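You operate a simulated robot arm through the tools that you are given. There is no shell and no other tool. Be economical: measure what you need, move in short steps, check, and stop when the job is done.

You run a simulated two-armed robot. Do the job below in one go: nothing can be reset, and whatever is moved stays where it is left.

JOB
On the oak worktop top, fold the press cloth in half.
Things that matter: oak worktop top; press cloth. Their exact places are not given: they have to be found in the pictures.

Only the result counts: the job must be done as asked and must still hold three seconds after the hand-in. Knocking over, shifting, dropping, spilling or breaking anything else fails it. Flat cloth is picked up by pressing the open fingertips on it (5 to 10 N) and closing them slowly along it; thin cloth reads only 2 to 8 mm in the jaws.

ROBOT AND FRAMES
Two 7-joint arms with two-finger parallel grippers on one trunk, on a base that drives. Base frame: it is fixed to the floor where the robot stands at the start and does not move with it; the origin is under the middle of the robot, x ahead of it, y to its left, z up; the surface under the hand at the start is at about z = 90. Readings come in cm, rad, newtons and seconds.
The left shoulder is at the start at [7, 16.3, 114.5], the right one opposite. With the tool pointing down near the work surface each hand reaches from about 38 to 88 cm from the robot's upright axis, wherever it stands, measured 20 degrees to its own side. Places, roughly: oak worktop top [60, 0, 90]; press cloth [50, -20, 90]. Payload 3.43 kg a hand.
The TCP of each hand is the grasp point between the finger pads, 3.4 cm short of the fingertips. In the tool frame z runs along the fingers and y along their closing line. The gripper opens to 12.8 cm. The fingers are 2.4 cm wide and 1.2 cm thick; the gripper's body (4.8 by 13 cm) begins 9.6 cm behind the TCP.
Orientation is that of the tool frame in the base frame, as a unit quaternion [w, x, y, z]. With the fingers straight down and closing along the base's y, the tool's x points along the base's -x, its y along +y and its z along -z.

CONTROLS
- The arms move only by the tool apply_moves. It takes "left_motion", "right_motion" or both (then of equal length, played together; a hand with none holds still); each is a list of rows, each an object (a shift or turn left out is 0, a gripper value left out holds the last) with "slide": the shift along the base's x, y, z in units of 50 mm (1.0 is 50 mm), a list of three; "turn": the turn, a rotation vector about the base's x, y, z in units of 5 degrees (1.0 is 5 degrees), a list of three; "gripper": the gripper command, from -1 (fully open) to 1 (shut), values between in proportion. In form: [{"slide": [tx, ty, tz], "turn": [rx, ry, rz], "gripper": gripper}, ...]. A call has 1 to 20 rows; each row shifts and turns the commanded pose from where the row before left it. A call with a number of a shift or a turn outside -1 to 1 is refused whole. A row lasts 0.2 s, in which the tool goes at most 5 cm and 0.15 rad; a call with a longer step from one row to the next is refused whole, and so is a gripper value outside its range. Where a pose cannot be reached the arm comes as near as it can. A force on the tool above 40 N (or 10 N above the force at the start of the call, whichever is more), or a blocked arm, ends the call early, and 0.2 s more pass. Each finger travels about 15.3 cm/s and halts on what it meets, pressing with about 35 N; the grip force reading is that of the motor and also rises with nothing between the fingers. The clock runs only during rows and for 0.2 s after the last one: add rows that do not move to give the fingers time. The reply holds the time, the measured pose of the TCP, the force on the tool along the base axes, the opening and the grip force, in the units named above and with some noise, with the torque about the TCP (base axes, N m) and any sound that the robot's microphone picked up, and new pictures: "views" is both (left out), scene, wrist or none (wrist: the cameras of the hands that moved).
- Cameras (640 x 400 px; columns grow to the right, rows downward): "scene" is now at [13.27, 0.26, 135.92]; the picture's right is [0.03, -1.00, -0.00], its down [-0.68, -0.02, -0.73] and it looks along [0.73, 0.03, -0.68] (base axes); focal length 214 px, centre (320, 200). "left" rides on the left gripper at [7.6, 1.1, -16] in its tool frame; the picture's right is [-0.15, 0.99, 0.00], its down [-0.88, -0.13, -0.46] and it looks along [-0.45, -0.07, 0.89] (tool axes); focal length 234 px, centre (320, 200). "right" rides on the right gripper at [7.6, -1.1, -16] in its tool frame; the picture's right is [0.15, 0.99, 0.00], its down [-0.88, 0.13, -0.46] and it looks along [-0.45, 0.07, 0.89] (tool axes); focal length 234 px, centre (320, 200).
- move_column(by): slides the trunk up (or, below 0, down) by that many cm; the arms and the scene camera ride with it, the base frame stays. It gives what a move gives, with no picture.
- base_move(legs): drives the robot by 1 to 6 legs, each [ahead, left, turn to the left] in cm, cm and rad, along the robot's own axes; the way and the turn of a leg run together, so that a leg with both is an arc; at most 150 cm and 3.142 rad a leg. The arms and the cameras ride along, it lands a little off, and it stops where it bumps. It gives what a move gives, and a new picture of the scene camera.
- pan_tilt(pan, tilt): turns the head with the scene camera to pan (to the left, within 1.501 rad either way) and tilt (down, from -0.506 to 1.204), counted from straight ahead of the robot. It gives what a move gives, and a new picture of the scene camera.
- probe_pixels(camera, pixels): for up to 12 pixels [column, row] of the newest picture of that camera ("zoom" is the newest enlarged one), the place [x, y, z] in the base frame of the surface seen there, good to about 0.3 cm. It takes no simulated time.
- enlarge(camera, box): a new picture of the part [left, top, right, bottom] of that camera's present view, enlarged. It takes no simulated time.
- finish_job(): hands the job in; it is judged then, once.

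Work in short steps. Measure before you move; look again where a grasp or a placing could have gone wrong, and mend it. You have 80 turns and 260 pictures in all, those below and enlarged ones among them. Open the grippers and draw the arms clear of the work before you hand the job in, unless the task says otherwise; then end with one line.

The tools are called after "Call:" by a JSON object that holds its "op" and its "data". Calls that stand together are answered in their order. apply_moves: Moves the arms, as the interface text tells. Its arguments: {"type":"object","properties":{"left_motion":{"type":"array"},"right_motion":{"type":"array"},"views":{"type":"string","enum":["both","scene","wrist","none"]}},"required":[]} The other tools are called the same way: move_column (by) slides the trunk up or down; base_move (legs) drives the base; pan_tilt (pan, tilt) turns the head that bears the scene camera; probe_pixels (camera, pixels) gives the place of the surface under pixels of a picture; enlarge (camera, box) takes an enlarged picture of a part of a camera's view; finish_job () hands the job in.

At the start:

```text
t: 0.0
left_eef_pos: [43.72, 5.59, 106.34]
left_tcp_rot: [0.001, 0.0, 1.0, 0.0]
left_force: [0.8, 0.1, -0.5]
left_torque: [-0.05, 0.06, -0.02]
left_finger_gap: 12.8
left_grip_force: 0.1
right_eef_pos: [44.4, -37.83, 104.4]
right_tcp_rot: [0.0, -0.001, 1.0, 0.0]
right_force: [-0.4, 1.2, -0.4]
right_torque: [-0.01, 0.0, 0.0]
right_finger_gap: 12.8
right_grip_force: 0.1
trunk travel left (down, up): [-62.5, 31.5]
robot x, y, heading: [-0.29, -0.28, -0.003]
head pan, tilt: [0.035, 0.754]
```

scene: 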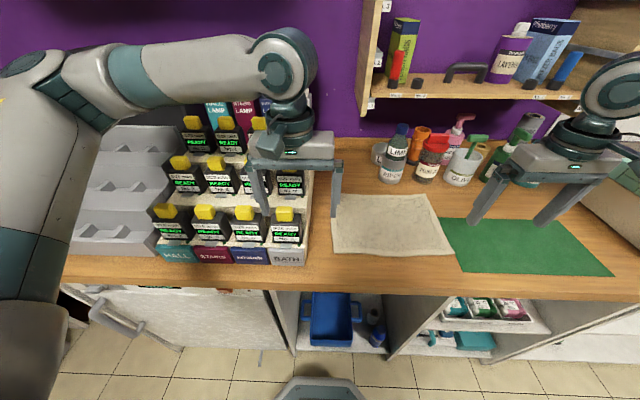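
right: 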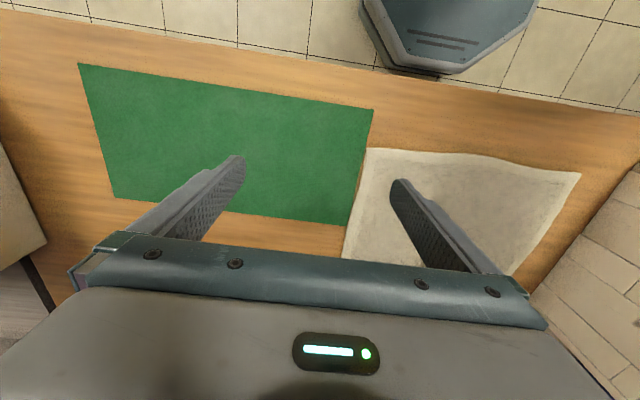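
left: 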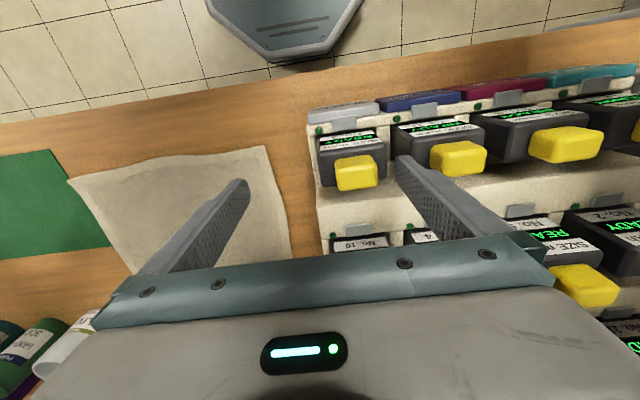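

The beige cloth spans scene pixels (333-455,193-255), with a green sheet to its right. I enlarge it and probe the corners of both.

Call:
{"op": "enlarge", "data": {"camera": "scene", "box": [310, 170, 630, 300]}}

Call:
{"op": "probe_pixels", "data": {"camera": "scene", "pixels": [[335, 196], [427, 196], [453, 253], [334, 249], [390, 225], [446, 221], [571, 219], [611, 274], [463, 271], [530, 245], [320, 270], [385, 175]]}}

```text
2.00 times, centred on (470, 235) of scene
```

zoom: 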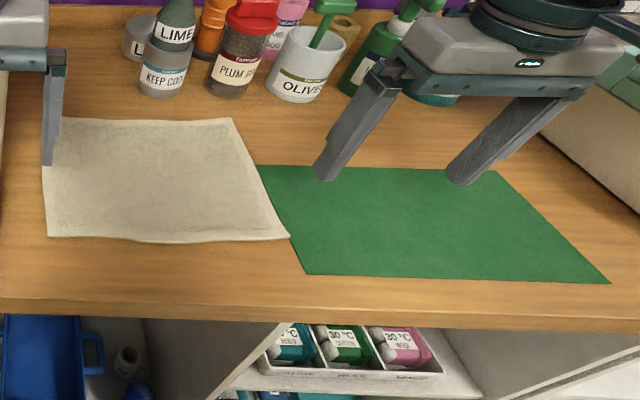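

```text
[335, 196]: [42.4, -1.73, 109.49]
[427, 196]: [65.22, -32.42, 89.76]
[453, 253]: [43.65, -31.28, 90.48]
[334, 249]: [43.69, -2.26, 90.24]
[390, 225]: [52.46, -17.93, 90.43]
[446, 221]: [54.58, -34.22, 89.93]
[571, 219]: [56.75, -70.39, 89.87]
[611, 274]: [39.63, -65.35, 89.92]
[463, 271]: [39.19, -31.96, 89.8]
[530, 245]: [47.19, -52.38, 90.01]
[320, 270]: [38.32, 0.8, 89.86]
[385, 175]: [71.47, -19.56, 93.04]
```

Beige cloth is about 29 cm (y) by 21 cm (x). I check the edges with the wrist cameras, and the obstacles at the tray, bottles and shelf.

Call:
{"op": "probe_pixels", "data": {"camera": "left", "pixels": [[265, 148], [170, 160], [71, 181], [288, 245], [280, 210], [318, 190], [318, 225], [133, 272]]}}

Call:
{"op": "probe_pixels", "data": {"camera": "scene", "pixels": [[425, 196], [385, 195], [345, 195], [300, 262], [306, 225], [312, 185], [390, 180], [425, 178], [460, 183], [368, 108], [450, 97], [400, 130]]}}

Call:
{"op": "probe_pixels", "data": {"camera": "right", "pixels": [[370, 151], [578, 174], [346, 255], [475, 158], [515, 270], [358, 200]]}}

```text
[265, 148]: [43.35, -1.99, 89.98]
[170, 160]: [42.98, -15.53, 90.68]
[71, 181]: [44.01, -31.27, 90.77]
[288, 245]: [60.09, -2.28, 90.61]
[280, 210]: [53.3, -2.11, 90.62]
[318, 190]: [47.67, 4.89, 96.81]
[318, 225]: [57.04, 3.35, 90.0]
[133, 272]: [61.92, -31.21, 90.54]
```

```text
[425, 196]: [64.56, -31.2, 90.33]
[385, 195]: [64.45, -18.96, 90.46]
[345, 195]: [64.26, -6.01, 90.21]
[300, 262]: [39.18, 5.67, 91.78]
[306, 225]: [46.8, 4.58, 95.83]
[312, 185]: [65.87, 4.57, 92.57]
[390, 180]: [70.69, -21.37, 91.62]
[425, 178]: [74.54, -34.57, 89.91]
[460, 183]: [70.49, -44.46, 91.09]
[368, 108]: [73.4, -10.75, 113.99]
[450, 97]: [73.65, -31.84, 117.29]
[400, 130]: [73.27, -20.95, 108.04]
```

```text
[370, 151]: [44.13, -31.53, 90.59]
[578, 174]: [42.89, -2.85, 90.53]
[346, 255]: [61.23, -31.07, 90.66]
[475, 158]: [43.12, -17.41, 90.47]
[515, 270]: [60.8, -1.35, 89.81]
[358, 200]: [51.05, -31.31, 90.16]
```

The cloth spans x 43–65 and y -31.4 to -2; the shelf front is at x≈73.5 and the tray at y≈4.6. I'll fold the near edge over to the far edge with both hands, so first I bring the hands above the near corners with the fingers narrowed to 3 cm.

Call:
{"op": "apply_moves", "data": {"left_motion": [{"gripper": 0.53}, {"slide": [0.06, -0.55, 0]}, {"slide": [0.06, -0.55, 0]}, {"slide": [0.06, -0.55, 0]}, {"slide": [0.06, -0.57, 0]}, {"slide": [0, 0, -0.5]}, {"slide": [0, 0, -0.5]}, {"slide": [0, 0, -0.5]}, {"slide": [0, 0, -0.57]}, {}], "right_motion": [{"gripper": 0.53}, {"slide": [0.06, 0.5, 0]}, {"slide": [0.06, 0.5, 0]}, {"slide": [0.06, 0.5, 0]}, {"slide": [0.06, 0.47, 0]}, {"slide": [0, 0, -0.42]}, {"slide": [0, 0, -0.42]}, {"slide": [0, 0, -0.42]}, {"slide": [0, 0, -0.42]}, {}]}}

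```text
t: 0.5
left_eef_pos: [43.67, 6.03, 106.65]
left_tcp_rot: [0.003, -0.005, 1.0, 0.007]
left_force: [-4.0, 23.9, 16.7]
left_torque: [1.3, 0.51, 0.02]
left_finger_gap: 4.33
left_grip_force: 11.5
right_eef_pos: [44.58, -36.08, 104.72]
right_tcp_rot: [0.0, -0.002, 1.0, -0.003]
right_force: [0.4, 0.5, -0.2]
right_torque: [-0.05, 0.02, 0.01]
right_finger_gap: 3.04
right_grip_force: 0.0
trunk travel left (down, up): [-62.5, 31.5]
robot x, y, heading: [0.29, -0.17, 0.002]
head pan, tilt: [0.035, 0.754]
stopped in row 2 (left hand): the force on the tool passed its limit at 55 N (the readings are from after the stop); the commanded pose is now the measured one
```

scene: 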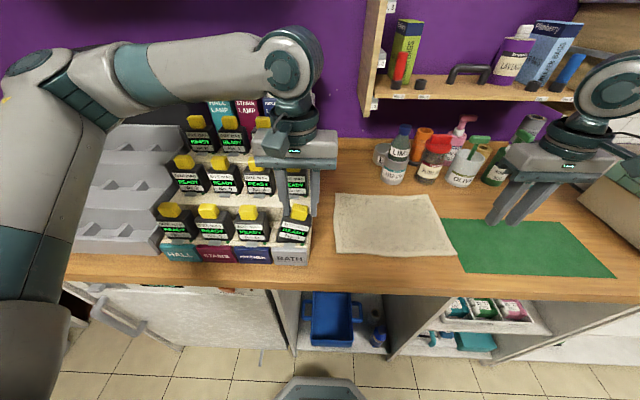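
right: 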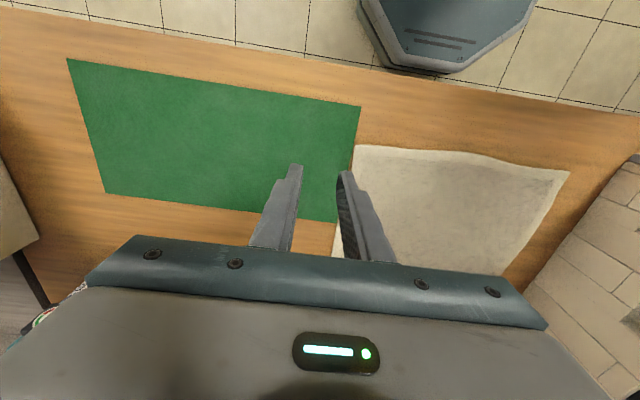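
left: 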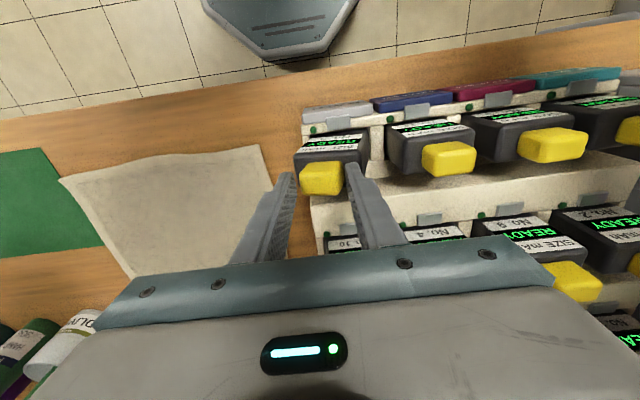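

Closing caught the left finger on a stamp's yellow-capped block (left camera px 325,165), which now sits slightly tilted. I reopen the left gripper straight away so it can settle, then look.

Call:
{"op": "apply_moves", "data": {"left_motion": [{"gripper": 0.1}, {"gripper": -0.4}, {"gripper": -1}, {}]}}

Call:
{"op": "enlarge", "data": {"camera": "left", "box": [240, 60, 480, 260]}}

Call:
{"op": "enlarge", "data": {"camera": "scene", "box": [150, 140, 350, 280]}}

```text
t: 1.5
left_eef_pos: [44.01, 5.19, 106.52]
left_tcp_rot: [0.001, -0.002, 1.0, 0.008]
left_force: [0.2, -0.8, -0.8]
left_torque: [0.0, 0.03, -0.01]
left_finger_gap: 12.77
left_grip_force: 0.1
right_eef_pos: [44.71, -36.73, 104.32]
right_tcp_rot: [0.0, 0.0, 1.0, -0.001]
right_force: [-0.2, -0.8, 0.4]
right_torque: [0.02, 0.01, 0.01]
right_finger_gap: 3.01
right_grip_force: 0.0
trunk travel left (down, up): [-62.5, 31.5]
robot x, y, heading: [-0.08, -0.04, 0.001]
head pan, tilt: [0.035, 0.754]
```

scene: 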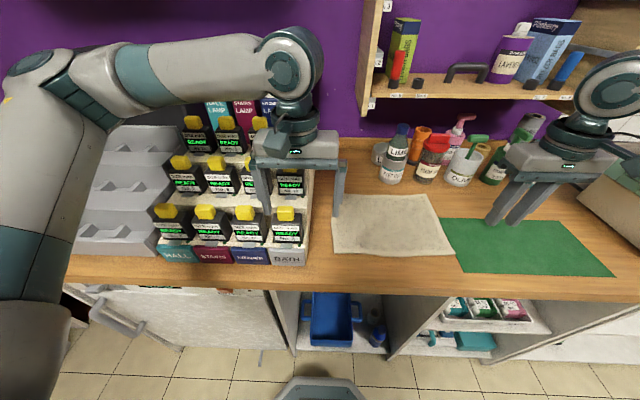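
left: 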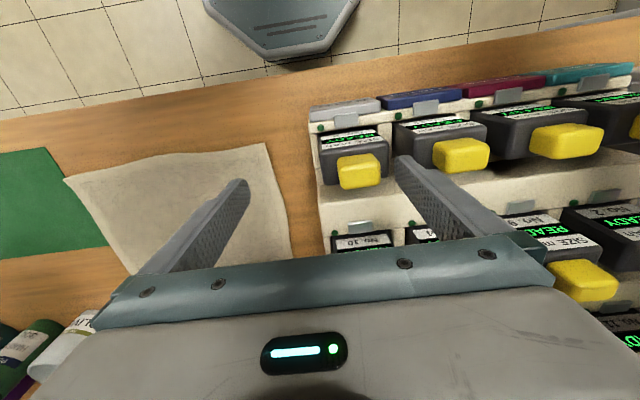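

```text
2.00 times, centred on (360, 160) of left
```

zoom: 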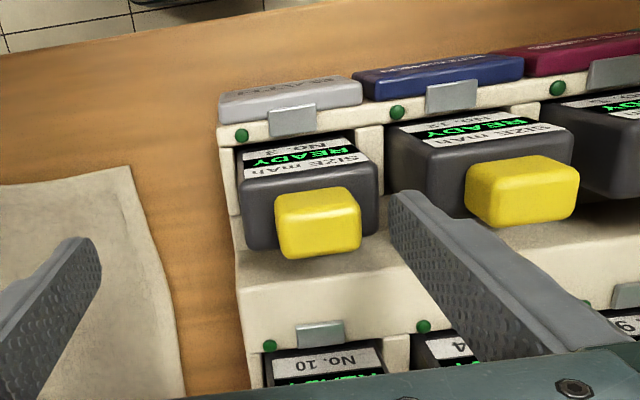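

```text
2.86 times, centred on (250, 210) of scene
```

zoom: 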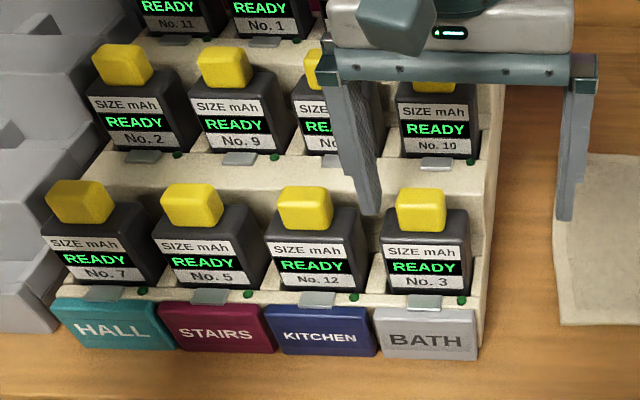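

Battery No. 3 is back in its slot, upright with its light green. I raise the left hand straight up before closing it or moving it sideways.

Call:
{"op": "apply_moves", "data": {"left_motion": [{"slide": [0, 0, 0.6]}, {"slide": [0, 0, 0.6]}, {"slide": [0, 0, 0.6]}, {"slide": [0, 0, 0.6]}, {}], "views": "scene"}}

```text
t: 2.7
left_eef_pos: [43.9, 5.25, 118.58]
left_tcp_rot: [0.002, -0.002, 1.0, 0.007]
left_force: [-0.3, -0.5, 0.5]
left_torque: [0.04, 0.02, 0.0]
left_finger_gap: 12.78
left_grip_force: 0.1
right_eef_pos: [44.73, -36.8, 104.39]
right_tcp_rot: [0.001, 0.0, 1.0, 0.0]
right_force: [0.2, 0.0, 0.7]
right_torque: [-0.01, 0.0, -0.04]
right_finger_gap: 2.99
right_grip_force: 0.0
trunk travel left (down, up): [-62.5, 31.5]
robot x, y, heading: [0.05, 0.02, -0.002]
head pan, tilt: [0.035, 0.754]
```

scene: 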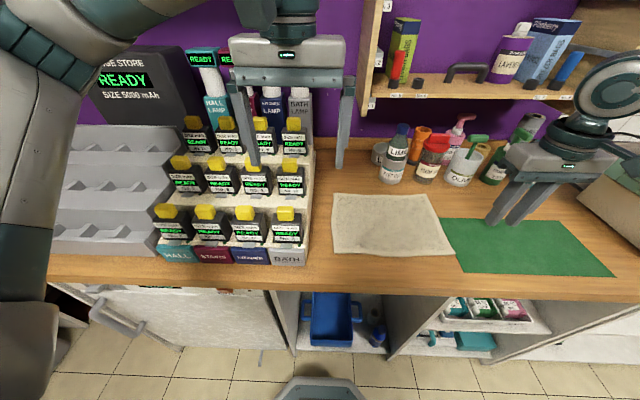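

Clear now. Before lowering I check heights of the tall items left of the work against the forearm.

Call:
{"op": "probe_pixels", "data": {"camera": "scene", "pixels": [[140, 52], [178, 52], [205, 52], [300, 92], [270, 92], [180, 162], [285, 210], [295, 125], [295, 165], [285, 15], [170, 5], [60, 110]]}}

```text
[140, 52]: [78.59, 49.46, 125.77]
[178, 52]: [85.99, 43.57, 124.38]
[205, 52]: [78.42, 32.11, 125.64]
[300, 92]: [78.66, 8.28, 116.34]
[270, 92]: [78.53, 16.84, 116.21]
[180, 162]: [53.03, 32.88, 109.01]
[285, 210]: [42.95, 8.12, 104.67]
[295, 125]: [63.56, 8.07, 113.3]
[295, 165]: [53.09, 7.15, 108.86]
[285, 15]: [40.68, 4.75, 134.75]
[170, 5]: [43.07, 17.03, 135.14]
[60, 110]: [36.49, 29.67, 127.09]
```

Left forearm could come low over the batteries if I work from here; shifting the base to the right puts the left arm clear of them. I first move both hands left relative to the body, and look to the right for obstacles.

Call:
{"op": "apply_moves", "data": {"left_motion": [{"slide": [0, 0.73, 0]}, {"slide": [0, 0.73, 0]}, {"slide": [0, 0.73, 0]}, {}, {}, {}, {}], "right_motion": [{"slide": [0, 0.85, 0.3]}, {"slide": [0, 0.85, 0.3]}, {"slide": [0, 0.85, 0.3]}, {"slide": [0, 0.85, 0.3]}, {"slide": [0, 0.85, 0.3]}, {"slide": [0, 0.85, 0.3]}, {}], "views": "none"}}

Call:
{"op": "pan_tilt", "data": {"pan": -0.7, "tilt": 0.75}}

```text
t: 4.3
left_eef_pos: [43.77, 16.16, 118.49]
left_tcp_rot: [0.001, -0.003, 1.0, 0.007]
left_force: [0.2, -0.3, 0.7]
left_torque: [-0.01, -0.02, -0.01]
left_finger_gap: 12.79
left_grip_force: 0.1
right_eef_pos: [44.48, -11.33, 113.28]
right_tcp_rot: [0.001, 0.001, 1.0, 0.001]
right_force: [-0.5, -0.2, 0.2]
right_torque: [-0.02, -0.01, 0.0]
right_finger_gap: 3.01
right_grip_force: 0.1
trunk travel left (down, up): [-62.5, 31.5]
robot x, y, heading: [-0.32, 0.03, 0.0]
head pan, tilt: [0.035, 0.754]
```

```text
t: 5.4
left_eef_pos: [44.0, 16.2, 118.55]
left_tcp_rot: [0.002, -0.003, 1.0, 0.007]
left_force: [0.3, 0.3, -0.8]
left_torque: [-0.01, 0.02, -0.04]
left_finger_gap: 12.81
left_grip_force: 0.1
right_eef_pos: [44.65, -11.41, 113.29]
right_tcp_rot: [0.001, 0.0, 1.0, 0.001]
right_force: [-0.5, 0.1, 0.3]
right_torque: [0.0, 0.04, -0.01]
right_finger_gap: 2.98
right_grip_force: 0.0
trunk travel left (down, up): [-62.5, 31.5]
robot x, y, heading: [0.15, -0.32, 0.002]
head pan, tilt: [-0.7, 0.75]
```

scene: 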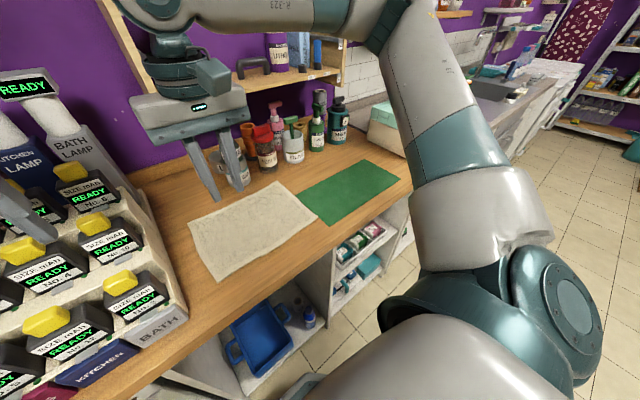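

The floor to the right is clear and the box by the green mat stays away from the raised arm. I drive 28 cm right.

Call:
{"op": "base_move", "data": {"legs": [[0, -28, 0]]}}

Call:
{"op": "pan_tilt", "data": {"pan": 0.1, "tilt": 0.85}}

```text
t: 7.4
left_eef_pos: [44.04, -11.54, 118.42]
left_tcp_rot: [0.002, -0.001, 1.0, 0.007]
left_force: [0.9, 0.3, -0.6]
left_torque: [0.03, 0.01, 0.03]
left_finger_gap: 12.79
left_grip_force: 0.2
right_eef_pos: [44.55, -39.21, 113.26]
right_tcp_rot: [0.0, 0.0, 1.0, 0.001]
right_force: [-0.5, 0.8, -0.6]
right_torque: [0.01, 0.0, 0.01]
right_finger_gap: 3.04
right_grip_force: 0.1
trunk travel left (down, up): [-62.5, 31.5]
robot x, y, heading: [-0.02, -27.48, -0.001]
head pan, tilt: [-0.7, 0.75]
```

scene: 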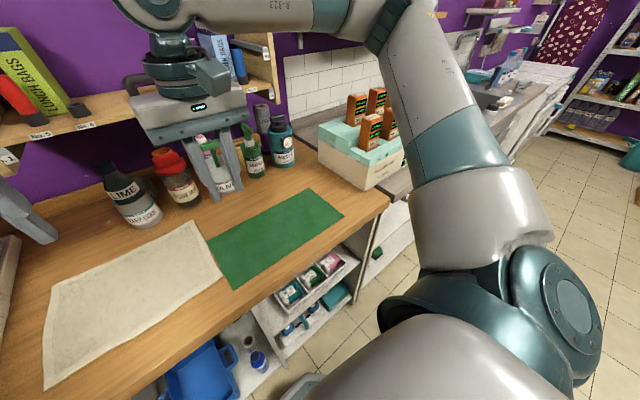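

```text
t: 8.5
left_eef_pos: [44.0, -11.66, 118.61]
left_tcp_rot: [0.001, -0.001, 1.0, 0.006]
left_force: [0.4, 0.5, -0.8]
left_torque: [0.0, -0.01, 0.02]
left_finger_gap: 12.81
left_grip_force: 0.0
right_eef_pos: [44.66, -39.2, 113.29]
right_tcp_rot: [0.0, 0.0, 1.0, 0.001]
right_force: [-0.2, 1.0, 1.1]
right_torque: [-0.03, 0.03, 0.0]
right_finger_gap: 3.03
right_grip_force: 0.1
trunk travel left (down, up): [-62.5, 31.5]
robot x, y, heading: [-0.14, -27.52, 0.0]
head pan, tilt: [0.099, 0.85]
```

scene: 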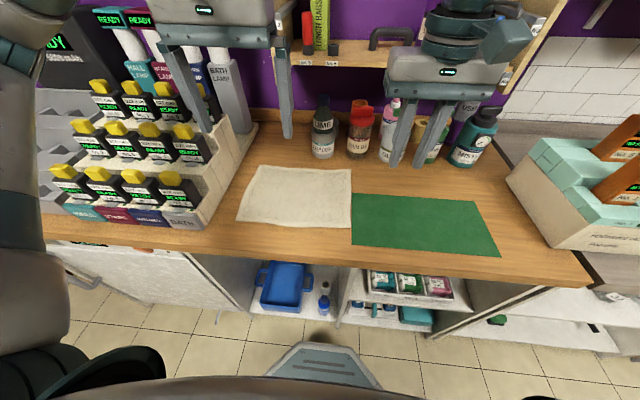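

Clear view; cloth unmoved. Now narrow the left fingers in free air and bring both hands to just above the near corners.

Call:
{"op": "apply_moves", "data": {"left_motion": [{"gripper": 0.53}, {}, {"slide": [0.1, 0.5, 0]}, {"slide": [0.1, 0.52, 0]}, {"slide": [0, 0, -0.7]}, {"slide": [0, 0, -0.7]}, {"slide": [0, 0, -0.7]}, {"slide": [0, 0, -0.7]}, {"slide": [0, 0, -0.7]}, {"slide": [0, 0, -0.7]}, {}], "right_motion": [{"slide": [0.1, 0.56, 0]}, {"slide": [0.1, 0.56, 0]}, {"slide": [0, 0.56, 0]}, {"slide": [0, 0.56, 0]}, {"slide": [0, 0, -0.53]}, {"slide": [0, 0, -0.53]}, {"slide": [0, 0, -0.53]}, {"slide": [0, 0, -0.53]}, {"slide": [0, 0, -0.53]}, {"slide": [0, 0, -0.53]}, {}]}}

```text
t: 10.9
left_eef_pos: [45.01, -6.38, 97.56]
left_tcp_rot: [0.002, -0.001, 1.0, 0.006]
left_force: [-1.1, -0.1, -0.2]
left_torque: [-0.01, -0.01, -0.02]
left_finger_gap: 3.02
left_grip_force: 0.1
right_eef_pos: [44.45, -39.58, 97.33]
right_tcp_rot: [0.002, 0.0, 1.0, 0.002]
right_force: [-0.7, -0.1, 0.2]
right_torque: [-0.01, 0.0, 0.03]
right_finger_gap: 3.03
right_grip_force: 0.0
right hand out of reach, approached as far as the arm can: row 1, 2, 3, 4, 10
trunk travel left (down, up): [-62.5, 31.5]
robot x, y, heading: [0.12, -27.8, 0.002]
head pan, tilt: [0.099, 0.85]
```

scene: 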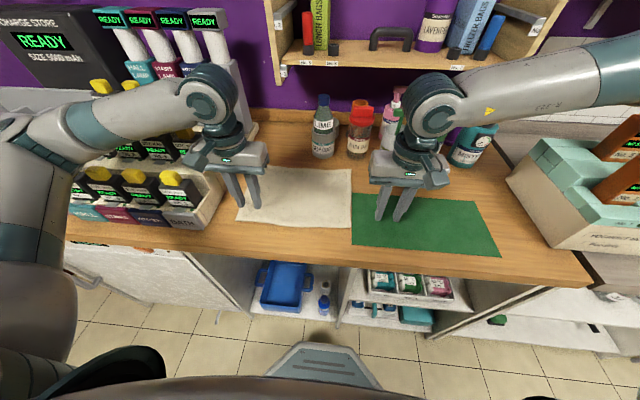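
right: 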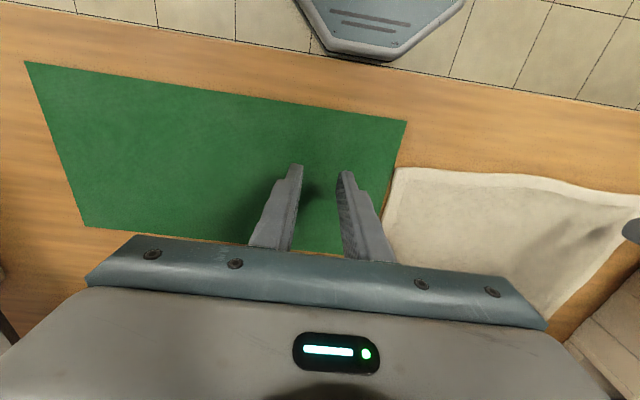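
left: 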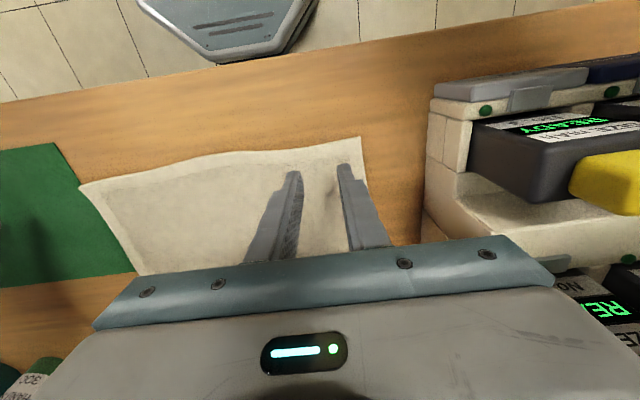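

The right hand can't fold in that far across (stuck at y -39.6). I raise both hands, then back the base 14 cm and shift it 7 cm left for a better posture.

Call:
{"op": "apply_moves", "data": {"left_motion": [{"slide": [0, 0, 0.7]}, {"slide": [0, 0, 0.7]}, {"slide": [0, 0, 0.7]}, {"slide": [0, 0, 0.7]}, {"slide": [0, 0, 0.7]}, {"slide": [0, 0, 0.7]}, {}], "right_motion": [{"slide": [0, 0, 0.7]}, {"slide": [0, 0, 0.7]}, {"slide": [0, 0, 0.7]}, {"slide": [0, 0, 0.7]}, {"slide": [0, 0, 0.7]}, {"slide": [0, 0, 0.7]}, {}], "views": "none"}}

Call:
{"op": "base_move", "data": {"legs": [[-14, 0, 0], [0, 7, 0]]}}

```text
t: 12.5
left_eef_pos: [45.08, -6.38, 118.53]
left_tcp_rot: [0.002, -0.002, 1.0, 0.006]
left_force: [-1.2, 0.0, -0.7]
left_torque: [0.02, 0.04, -0.05]
left_finger_gap: 3.0
left_grip_force: 0.1
right_eef_pos: [44.66, -39.91, 118.61]
right_tcp_rot: [0.0, 0.0, 1.0, 0.001]
right_force: [0.4, 0.5, 0.7]
right_torque: [-0.02, -0.01, -0.01]
right_finger_gap: 3.04
right_grip_force: 0.1
trunk travel left (down, up): [-62.5, 31.5]
robot x, y, heading: [-0.13, -27.59, -0.001]
head pan, tilt: [0.099, 0.85]
```

```text
t: 14.4
left_eef_pos: [30.9, 0.26, 118.49]
left_tcp_rot: [0.001, -0.002, 1.0, 0.008]
left_force: [-0.4, -0.5, 0.4]
left_torque: [-0.02, -0.03, -0.02]
left_finger_gap: 3.01
left_grip_force: 0.2
right_eef_pos: [30.54, -33.06, 118.52]
right_tcp_rot: [0.001, 0.002, 1.0, 0.002]
right_force: [0.1, -0.5, 0.5]
right_torque: [-0.01, 0.01, 0.02]
right_finger_gap: 3.03
right_grip_force: 0.0
trunk travel left (down, up): [-62.5, 31.5]
robot x, y, heading: [-13.66, -20.9, -0.003]
head pan, tilt: [0.099, 0.85]
```

scene: 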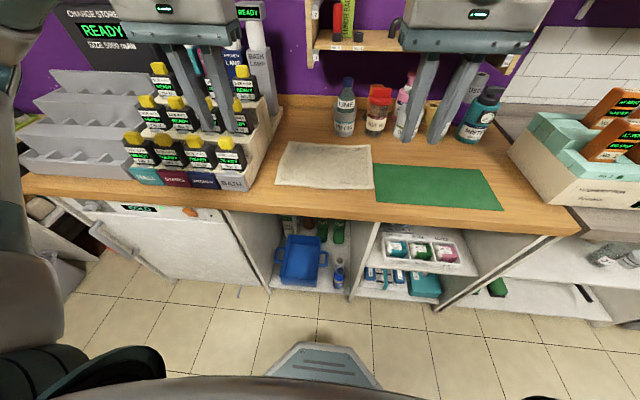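

Now move the hands above the near corners at height, then lower to just above the cloth.

Call:
{"op": "apply_moves", "data": {"left_motion": [{"slide": [0.56, -0.27, 0]}, {"slide": [0.56, -0.27, 0]}, {"slide": [0.56, -0.27, 0]}, {"slide": [0.57, -0.27, 0]}, {"slide": [0.57, -0.27, 0]}, {"slide": [0, 0, -0.7]}, {"slide": [0, 0, -0.7]}, {"slide": [0, 0, -0.7]}, {"slide": [0, 0, -0.7]}, {"slide": [0, 0, -0.7]}, {"slide": [0, 0, -0.7]}, {}], "right_motion": [{"slide": [0.6, 0.2, 0]}, {"slide": [0.6, 0.2, 0]}, {"slide": [0.6, 0.2, 0]}, {"slide": [0.6, 0.2, 0]}, {"slide": [0.6, 0.2, 0]}, {"slide": [0, 0, -0.7]}, {"slide": [0, 0, -0.7]}, {"slide": [0, 0, -0.7]}, {"slide": [0, 0, -0.7]}, {"slide": [0, 0, -0.7]}, {"slide": [0, 0, -0.7]}, {}]}}

```text
t: 17.0
left_eef_pos: [44.94, -6.41, 97.48]
left_tcp_rot: [0.002, -0.002, 1.0, 0.007]
left_force: [-0.2, -0.1, 1.1]
left_torque: [-0.04, 0.0, -0.01]
left_finger_gap: 2.99
left_grip_force: 0.0
right_eef_pos: [38.94, -35.61, 96.96]
right_tcp_rot: [0.001, 0.001, 1.0, 0.003]
right_force: [-0.7, -0.3, 0.8]
right_torque: [0.01, -0.03, 0.0]
right_finger_gap: 3.02
right_grip_force: 0.1
right hand out of reach, approached as far as the arm can: row 1, 2, 3, 4, 5
trunk travel left (down, up): [-62.5, 31.5]
robot x, y, heading: [-13.86, -20.66, 0.0]
head pan, tilt: [0.099, 0.85]
```

scene: 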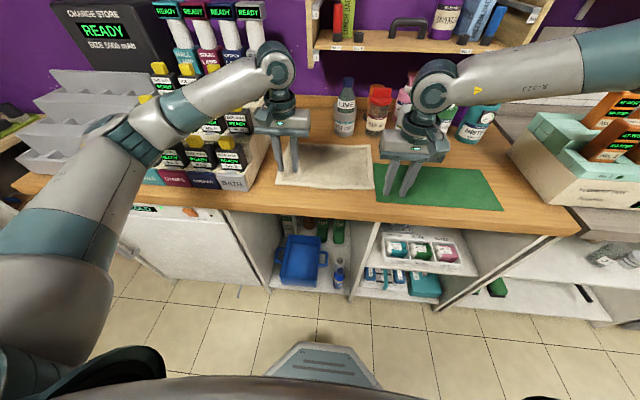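
right: 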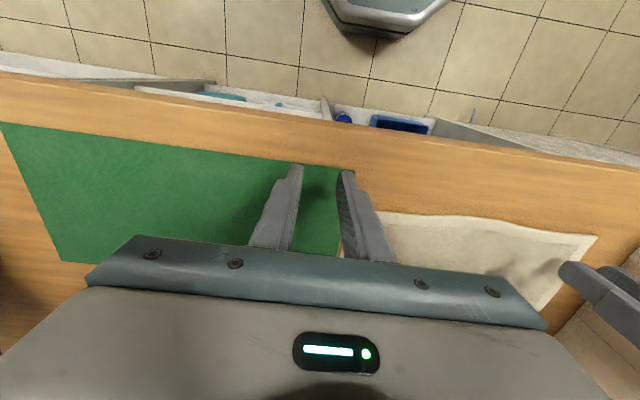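
left: 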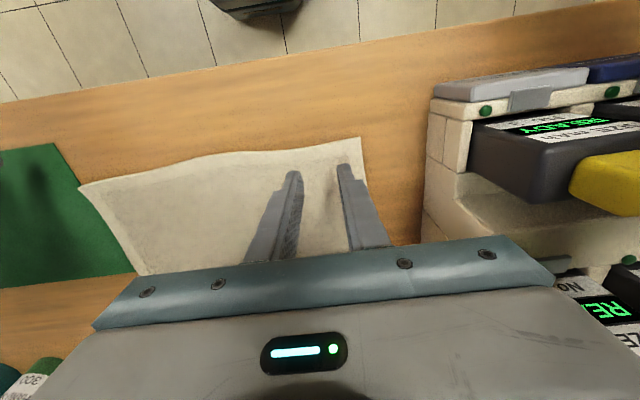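

The "out of reach" rows were only those at height, so I retry the right hand now that it is low.

Call:
{"op": "apply_moves", "data": {"right_motion": [{"slide": [0.4, 0.4, 0]}, {"slide": [0.4, 0.4, 0]}, {"slide": [0.4, 0.4, 0]}, {"slide": [0.1, 0.3, 0]}, {}]}}

```text
t: 18.2
left_eef_pos: [45.04, -6.52, 97.44]
left_tcp_rot: [0.002, -0.002, 1.0, 0.007]
left_force: [-0.6, 0.1, -0.1]
left_torque: [0.02, 0.0, 0.01]
left_finger_gap: 3.01
left_grip_force: 0.1
right_eef_pos: [41.94, -35.76, 98.34]
right_tcp_rot: [0.001, 0.001, 1.0, 0.002]
right_force: [0.2, 0.4, 0.2]
right_torque: [-0.02, 0.0, 0.03]
right_finger_gap: 3.05
right_grip_force: 0.1
right hand out of reach, approached as far as the arm can: row 1, 2, 3, 4
trunk travel left (down, up): [-62.5, 31.5]
robot x, y, heading: [-14.08, -20.8, -0.003]
head pan, tilt: [0.099, 0.85]
```

scene: 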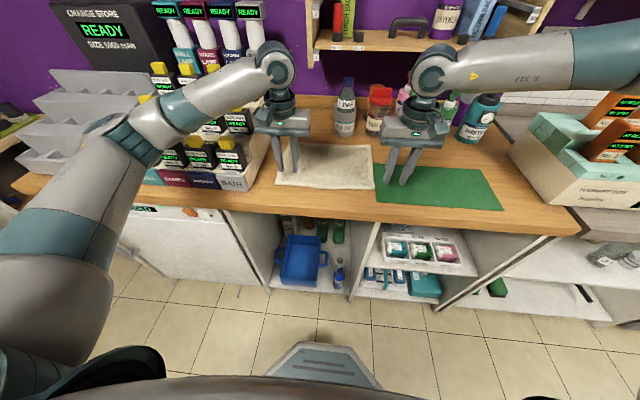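
right: 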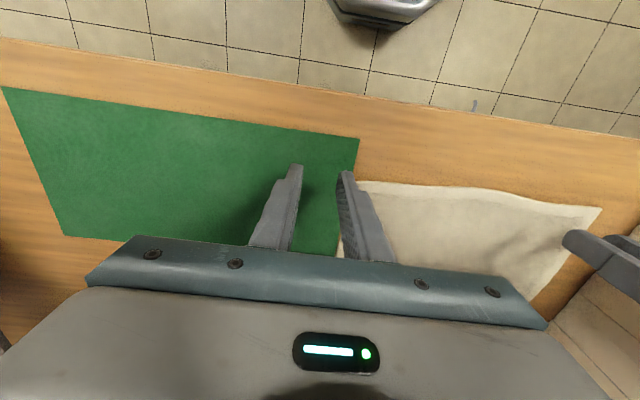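

The right wrist seems to be at a joint limit while its yaw is held. Letting the tool turn with the arm (counter-clockwise, +z) may free it: I turn 20° and try again.

Call:
{"op": "apply_moves", "data": {"right_motion": [{"turn": [0, 0, 1]}, {"turn": [0, 0, 1]}, {"turn": [0, 0, 1]}, {"turn": [0, 0, 1]}, {"slide": [0.2, 0.4, -0.05]}, {"slide": [0.2, 0.4, -0.05]}, {"slide": [0.2, 0.4, -0.05]}, {"slide": [0.1, 0.35, -0.05]}, {}], "views": "scene"}}

```text
t: 20.2
left_eef_pos: [45.0, -6.56, 97.39]
left_tcp_rot: [0.002, -0.002, 1.0, 0.007]
left_force: [-0.8, 0.8, -0.6]
left_torque: [-0.06, 0.05, 0.04]
left_finger_gap: 3.01
left_grip_force: 0.1
right_eef_pos: [41.95, -35.68, 98.35]
right_tcp_rot: [0.001, -0.172, 0.985, 0.002]
right_force: [0.0, -1.0, -0.2]
right_torque: [0.01, 0.01, -0.02]
right_finger_gap: 3.01
right_grip_force: 0.0
right hand out of reach, approached as far as the arm can: row 5, 6, 7, 8
trunk travel left (down, up): [-62.5, 31.5]
robot x, y, heading: [-14.2, -20.92, -0.005]
head pan, tilt: [0.099, 0.85]
```

scene: 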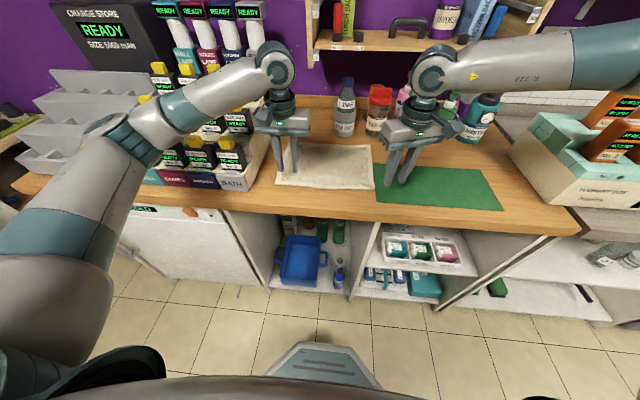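

Not the yaw. I undo it, swing the right hand out (toward its own side) and come back in along a path mirrored from the left arm's, to change the elbow posture.

Call:
{"op": "apply_moves", "data": {"right_motion": [{"slide": [-0.4, -0.5, 0.2], "turn": [0, 0, -1]}, {"slide": [-0.4, -0.5, 0.2], "turn": [0, 0, -1]}, {"slide": [-0.4, -0.5, 0.2], "turn": [0, 0, -1]}, {"slide": [-0.4, -0.5, 0], "turn": [0, 0, -1]}, {"slide": [-0.4, -0.5, 0]}, {"slide": [0, -0.5, 0]}, {}, {"slide": [0.5, 0.2, 0]}, {"slide": [0.5, 0.3, 0]}, {"slide": [0.5, 0.5, 0]}, {"slide": [0.5, 0.5, 0]}, {"slide": [0.5, 0.5, 0]}, {"slide": [0.2, 0.5, 0]}, {"slide": [0.1, 0.5, 0]}, {}], "views": "scene"}}

```text
t: 23.4
left_eef_pos: [45.17, -6.49, 97.4]
left_tcp_rot: [0.001, -0.002, 1.0, 0.007]
left_force: [-0.3, 0.0, 0.3]
left_torque: [-0.01, 0.02, 0.01]
left_finger_gap: 3.0
left_grip_force: 0.0
right_eef_pos: [45.07, -36.78, 101.35]
right_tcp_rot: [0.002, 0.001, 1.0, 0.002]
right_force: [0.3, 0.3, -0.8]
right_torque: [-0.02, -0.01, 0.0]
right_finger_gap: 3.02
right_grip_force: 0.0
right hand out of reach, approached as far as the arm can: row 14
trunk travel left (down, up): [-62.5, 31.5]
robot x, y, heading: [-14.15, -21.04, -0.003]
head pan, tilt: [0.099, 0.85]
```

scene: 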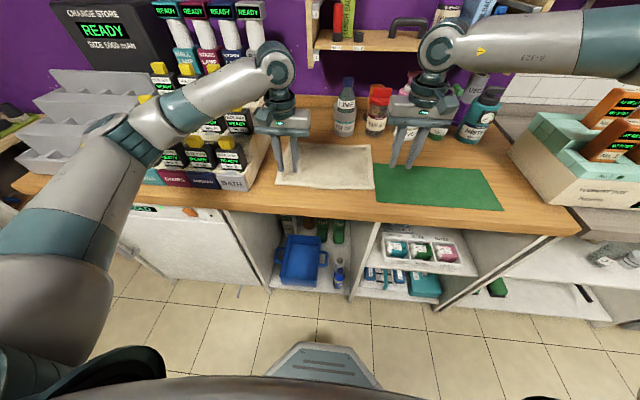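

The right hand's inner limit is about 15 cm right of the robot's axis. I test whether the left arm can reach in to the axis, near and far; if so I just shift the base left.

Call:
{"op": "apply_moves", "data": {"left_motion": [{"slide": [0, -0.4, 0.1]}, {"slide": [0, -0.4, 0.1]}, {"slide": [0, -0.4, 0.1]}, {"slide": [0, -0.4, 0]}, {"slide": [0, -0.4, 0]}, {}, {"slide": [0.6, 0, 0]}, {"slide": [0.6, 0, 0]}, {"slide": [0.6, 0, 0]}, {"slide": [0.6, 0, 0]}, {"slide": [0.6, 0, 0]}, {"slide": [0.6, 0, 0]}, {}], "right_motion": [{"slide": [0, -0.3, 0]}, {}, {}, {}, {}, {}, {"slide": [0.6, -0.1, 0]}, {"slide": [0.6, -0.1, 0]}, {"slide": [0.6, 0, 0]}, {"slide": [0.6, 0, 0]}, {"slide": [0.6, 0, 0]}, {"slide": [0.6, 0, 0]}, {}], "views": "scene"}}

```text
t: 26.2
left_eef_pos: [63.09, -16.19, 98.89]
left_tcp_rot: [0.002, 0.0, 1.0, 0.007]
left_force: [0.4, 0.6, 0.4]
left_torque: [-0.05, -0.01, 0.01]
left_finger_gap: 3.02
left_grip_force: 0.1
right_eef_pos: [55.34, -46.13, 102.28]
right_tcp_rot: [0.0, 0.0, 1.0, 0.002]
right_force: [-0.2, -0.6, 0.2]
right_torque: [0.0, -0.02, -0.01]
right_finger_gap: 3.03
right_grip_force: 0.0
right hand out of reach, approached as far as the arm can: row 8, 9, 10, 11, 12
trunk travel left (down, up): [-62.5, 31.5]
robot x, y, heading: [-14.17, -21.0, 0.002]
head pan, tilt: [0.099, 0.85]
```

scene: 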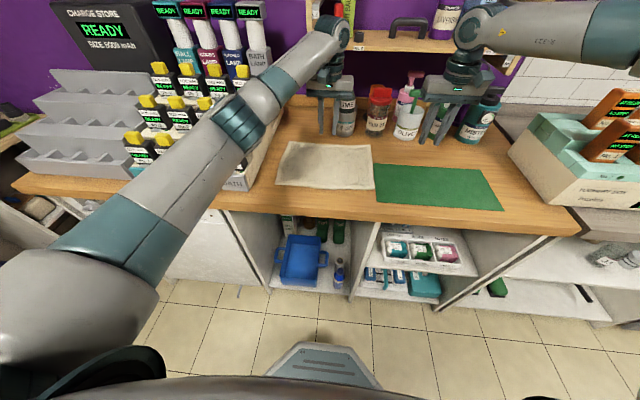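

The left arm reaches everywhere with a nearly straight posture; the right arm is in an awkward elbow posture. I look at the right arm.

Call:
{"op": "pan_tilt", "data": {"pan": -0.8, "tilt": 0.5}}

```text
t: 27.4
left_eef_pos: [63.18, -16.48, 99.03]
left_tcp_rot: [0.003, -0.002, 1.0, 0.006]
left_force: [1.3, -0.6, -0.3]
left_torque: [-0.01, 0.0, 0.0]
left_finger_gap: 3.03
left_grip_force: 0.0
right_eef_pos: [55.22, -46.18, 102.18]
right_tcp_rot: [0.001, 0.001, 1.0, 0.002]
right_force: [0.1, -0.7, 0.1]
right_torque: [0.02, 0.01, -0.01]
right_finger_gap: 3.0
right_grip_force: 0.1
trunk travel left (down, up): [-62.5, 31.5]
robot x, y, heading: [-14.36, -21.1, 0.0]
head pan, tilt: [-0.799, 0.499]
```

scene: 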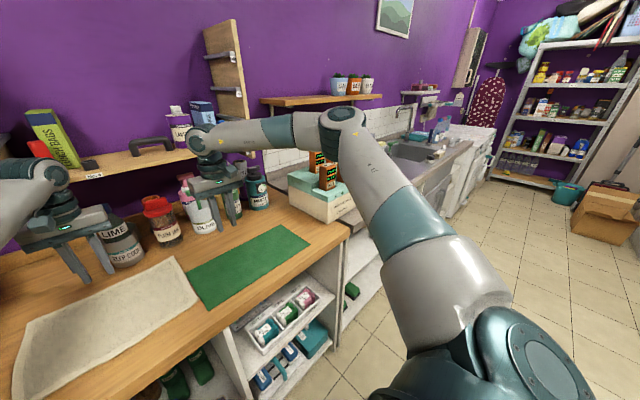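

The right arm is elbow-out in the horizontal plane. I retract both hands to a high, safe pose, then shift the base 12 cm left so that the right hand works on its own side.

Call:
{"op": "apply_moves", "data": {"left_motion": [{"slide": [-0.6, 0, 0.4]}, {"slide": [-0.6, 0, 0.4]}, {"slide": [-0.6, 0, 0.4]}, {"slide": [-0.6, 0, 0.4]}, {"slide": [-0.6, 0, 0.4]}, {"slide": [-0.6, 0, 0.4]}, {}], "right_motion": [{"slide": [-0.4, -0.3, 0.4]}, {"slide": [-0.4, -0.3, 0.4]}, {"slide": [-0.4, -0.3, 0.4]}, {"slide": [-0.4, 0, 0.2]}, {"slide": [-0.4, 0, 0]}, {}, {}], "views": "none"}}

Call:
{"op": "base_move", "data": {"legs": [[0, 12, 0]]}}

```text
t: 29.0
left_eef_pos: [44.98, -16.37, 111.0]
left_tcp_rot: [0.001, -0.002, 1.0, 0.007]
left_force: [0.7, 0.1, 0.5]
left_torque: [-0.04, -0.03, -0.03]
left_finger_gap: 3.01
left_grip_force: 0.0
right_eef_pos: [45.35, -50.74, 109.24]
right_tcp_rot: [0.0, 0.001, 1.0, 0.001]
right_force: [-0.3, -0.4, -0.1]
right_torque: [0.0, 0.01, 0.0]
right_finger_gap: 3.01
right_grip_force: 0.0
trunk travel left (down, up): [-62.5, 31.5]
robot x, y, heading: [-14.11, -20.97, 0.0]
head pan, tilt: [-0.799, 0.499]
```

```text
t: 30.3
left_eef_pos: [45.06, -4.44, 111.04]
left_tcp_rot: [0.001, 0.0, 1.0, 0.007]
left_force: [0.6, 0.6, -0.4]
left_torque: [-0.02, 0.0, -0.02]
left_finger_gap: 3.03
left_grip_force: 0.1
right_eef_pos: [45.32, -38.85, 109.34]
right_tcp_rot: [0.0, 0.002, 1.0, 0.002]
right_force: [0.2, 0.0, -0.2]
right_torque: [-0.03, 0.03, -0.01]
right_finger_gap: 2.98
right_grip_force: 0.0
trunk travel left (down, up): [-62.5, 31.5]
robot x, y, heading: [-14.32, -9.04, -0.002]
head pan, tilt: [-0.799, 0.499]
```

scene: 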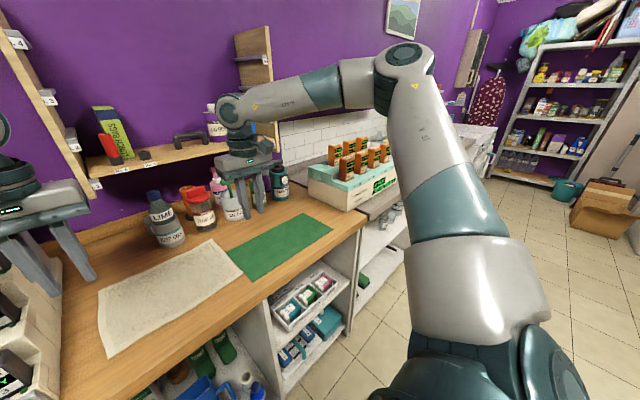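

Test the right hand now: in to y≈-28, lower, then forward to x≈63 and back.

Call:
{"op": "apply_moves", "data": {"right_motion": [{"slide": [0, 0.54, -0.3]}, {"slide": [0, 0.54, -0.4]}, {"slide": [0, 0.54, -0.4]}, {"slide": [0, 0.54, -0.4]}, {"slide": [0, 0, -0.3]}, {"slide": [0.6, 0, 0]}, {"slide": [0.6, 0, 0]}, {"slide": [0.6, 0, 0]}, {"slide": [0.6, 0, 0]}, {"slide": [0.6, 0, 0]}, {"slide": [0.5, 0, 0]}, {}], "views": "none"}}

Call:
{"op": "pan_tilt", "data": {"pan": -0.1, "tilt": 0.75}}

```text
t: 32.9
left_eef_pos: [45.13, -4.35, 110.86]
left_tcp_rot: [0.002, -0.002, 1.0, 0.006]
left_force: [0.9, -0.3, -0.3]
left_torque: [-0.01, -0.01, 0.03]
left_finger_gap: 3.03
left_grip_force: 0.0
right_eef_pos: [55.4, -34.31, 101.44]
right_tcp_rot: [0.001, 0.001, 1.0, 0.002]
right_force: [0.6, 0.2, -0.6]
right_torque: [0.01, 0.0, -0.01]
right_finger_gap: 3.0
right_grip_force: 0.0
right hand out of reach, approached as far as the arm can: row 7, 8, 9, 10, 11
trunk travel left (down, up): [-62.5, 31.5]
robot x, y, heading: [-14.04, -8.68, -0.003]
head pan, tilt: [-0.799, 0.499]
```

```text
t: 33.9
left_eef_pos: [45.06, -4.37, 110.94]
left_tcp_rot: [0.001, -0.001, 1.0, 0.007]
left_force: [0.2, 0.1, -0.4]
left_torque: [0.03, 0.02, -0.01]
left_finger_gap: 3.01
left_grip_force: 0.0
right_eef_pos: [55.38, -34.36, 101.47]
right_tcp_rot: [0.001, 0.002, 1.0, 0.001]
right_force: [-0.2, -0.5, 0.3]
right_torque: [-0.01, -0.04, -0.02]
right_finger_gap: 3.0
right_grip_force: 0.1
trunk travel left (down, up): [-62.5, 31.5]
robot x, y, heading: [-13.69, -8.5, 0.001]
head pan, tilt: [-0.099, 0.75]
```

scene: 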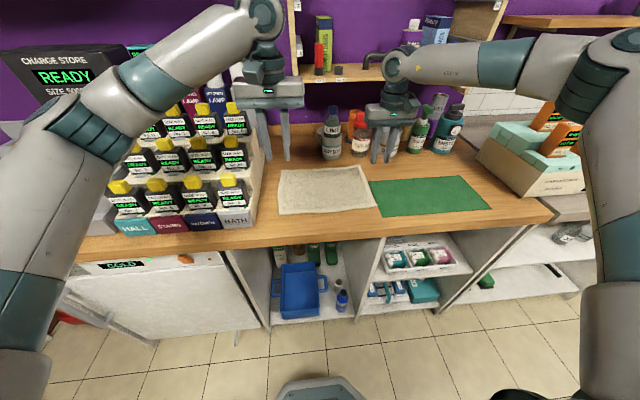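

The right arm is again limited at ~63 cm from its shoulder, an elbow trap. I try to unwind it by retracting high and close to its side, then extending on its own side.

Call:
{"op": "apply_moves", "data": {"right_motion": [{"slide": [-0.6, -0.3, 0.7]}, {"slide": [-0.6, -0.3, 0.7]}, {"slide": [-0.6, -0.4, 0.7]}, {"slide": [-0.6, -0.5, 0.7]}, {"slide": [-0.6, -0.5, 0.7]}, {"slide": [-0.3, -0.5, 0.7]}, {}, {"slide": [0, -0.3, -0.8]}, {"slide": [0, -0.3, -0.8]}, {"slide": [0, -0.3, -0.6]}, {"slide": [0.5, 0, -0.4]}, {"slide": [0.6, 0, 0]}, {"slide": [0.6, 0, 0]}, {"slide": [0.6, 0, 0]}, {"slide": [0.6, 0, 0]}, {"slide": [0.6, 0, 0]}, {}], "views": "scene"}}

```text
refused: row 3 steps farther than a row can; nothing moved
```

Row steps were too long; same path with shorter ones.

Call:
{"op": "apply_moves", "data": {"right_motion": [{"slide": [-0.6, -0.3, 0.6]}, {"slide": [-0.6, -0.3, 0.6]}, {"slide": [-0.6, -0.4, 0.6]}, {"slide": [-0.6, -0.4, 0.6]}, {"slide": [-0.6, -0.4, 0.6]}, {"slide": [-0.3, -0.5, 0.7]}, {}, {"slide": [0, -0.3, -0.8]}, {"slide": [0, -0.3, -0.8]}, {"slide": [0, -0.3, -0.6]}, {"slide": [0.5, 0, -0.4]}, {"slide": [0.6, 0, 0]}, {"slide": [0.6, 0, 0]}, {"slide": [0.6, 0, 0]}, {"slide": [0.6, 0, 0]}, {"slide": [0.6, 0, 0]}, {}], "views": "scene"}}

```text
t: 37.5
left_eef_pos: [44.84, -4.43, 111.02]
left_tcp_rot: [0.002, 0.0, 1.0, 0.007]
left_force: [0.4, -0.5, -0.3]
left_torque: [0.01, 0.0, 0.0]
left_finger_gap: 2.99
left_grip_force: 0.1
right_eef_pos: [56.38, -50.39, 106.94]
right_tcp_rot: [0.002, 0.002, 1.0, 0.001]
right_force: [-0.2, 0.6, 1.6]
right_torque: [0.03, 0.0, 0.03]
right_finger_gap: 3.02
right_grip_force: 0.0
trunk travel left (down, up): [-62.5, 31.5]
robot x, y, heading: [-14.03, -8.79, -0.004]
head pan, tilt: [-0.099, 0.75]
```

scene: 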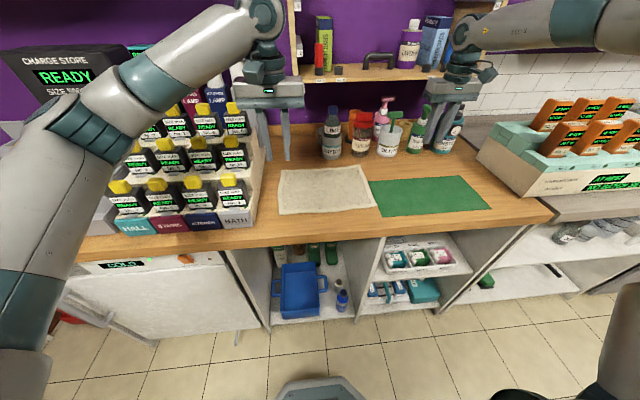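

No reach limit this time, at rel (70,-42). I try moving in to y≈-28 from here while lowering slightly.

Call:
{"op": "apply_moves", "data": {"right_motion": [{"slide": [0, 0.5, -0.3]}, {"slide": [0, 0.6, -0.3]}, {"slide": [0, 0.6, -0.3]}, {"slide": [0, 0.6, -0.3]}, {"slide": [0, 0.6, 0]}, {"slide": [0, 0.6, 0]}, {"slide": [0, 0.6, 0]}, {"slide": [0, 0.4, 0]}, {}], "views": "scene"}}

```text
t: 39.5
left_eef_pos: [45.06, -4.39, 110.9]
left_tcp_rot: [0.002, -0.001, 1.0, 0.007]
left_force: [1.1, -0.4, -0.3]
left_torque: [-0.01, -0.02, 0.02]
left_finger_gap: 3.04
left_grip_force: 0.0
right_eef_pos: [52.65, -30.92, 101.42]
right_tcp_rot: [0.001, 0.001, 1.0, 0.003]
right_force: [-0.2, -0.3, 0.2]
right_torque: [-0.02, 0.0, -0.02]
right_finger_gap: 2.99
right_grip_force: 0.0
right hand out of reach, approached as far as the arm can: row 6, 7, 8
trunk travel left (down, up): [-62.5, 31.5]
robot x, y, heading: [-14.01, -9.17, -0.001]
head pan, tilt: [-0.099, 0.75]
```

scene: 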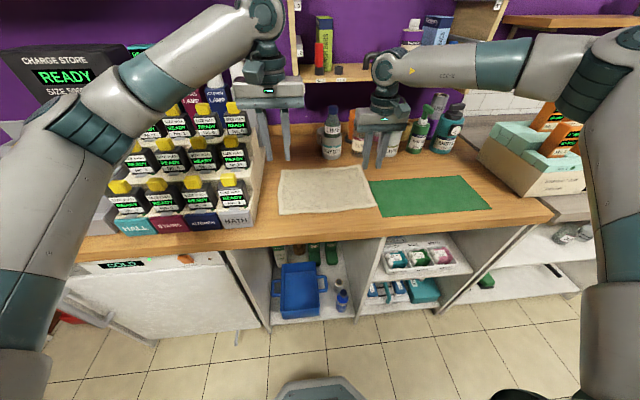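

Same boundary. Turning the yaw the other way hasn't been tried: I turn -30° about z and push in again.

Call:
{"op": "apply_moves", "data": {"right_motion": [{"turn": [0, 0, -1]}, {"turn": [0, 0, -1]}, {"turn": [0, 0, -1]}, {"turn": [0, 0, -1]}, {"turn": [0, 0, -1]}, {"turn": [0, 0, -1]}, {"slide": [0.5, 0.3, 0]}, {"slide": [0.5, 0.3, 0]}, {"slide": [0.5, 0, 0]}, {}], "views": "scene"}}

```text
t: 41.7
left_eef_pos: [45.06, -4.34, 110.88]
left_tcp_rot: [0.002, -0.002, 1.0, 0.008]
left_force: [-0.7, -0.3, 0.2]
left_torque: [0.03, 0.01, 0.03]
left_finger_gap: 3.0
left_grip_force: 0.1
right_eef_pos: [53.91, -32.58, 101.93]
right_tcp_rot: [0.001, 0.26, 0.965, 0.002]
right_force: [0.6, 0.0, -0.9]
right_torque: [0.01, 0.0, -0.01]
right_finger_gap: 3.01
right_grip_force: 0.0
right hand out of reach, approached as far as the arm can: row 7, 8, 9
trunk travel left (down, up): [-62.5, 31.5]
robot x, y, heading: [-14.37, -8.87, -0.003]
head pan, tilt: [-0.099, 0.75]
```

scene: 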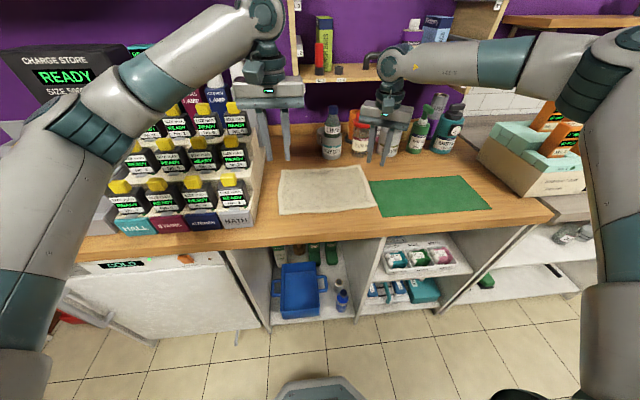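

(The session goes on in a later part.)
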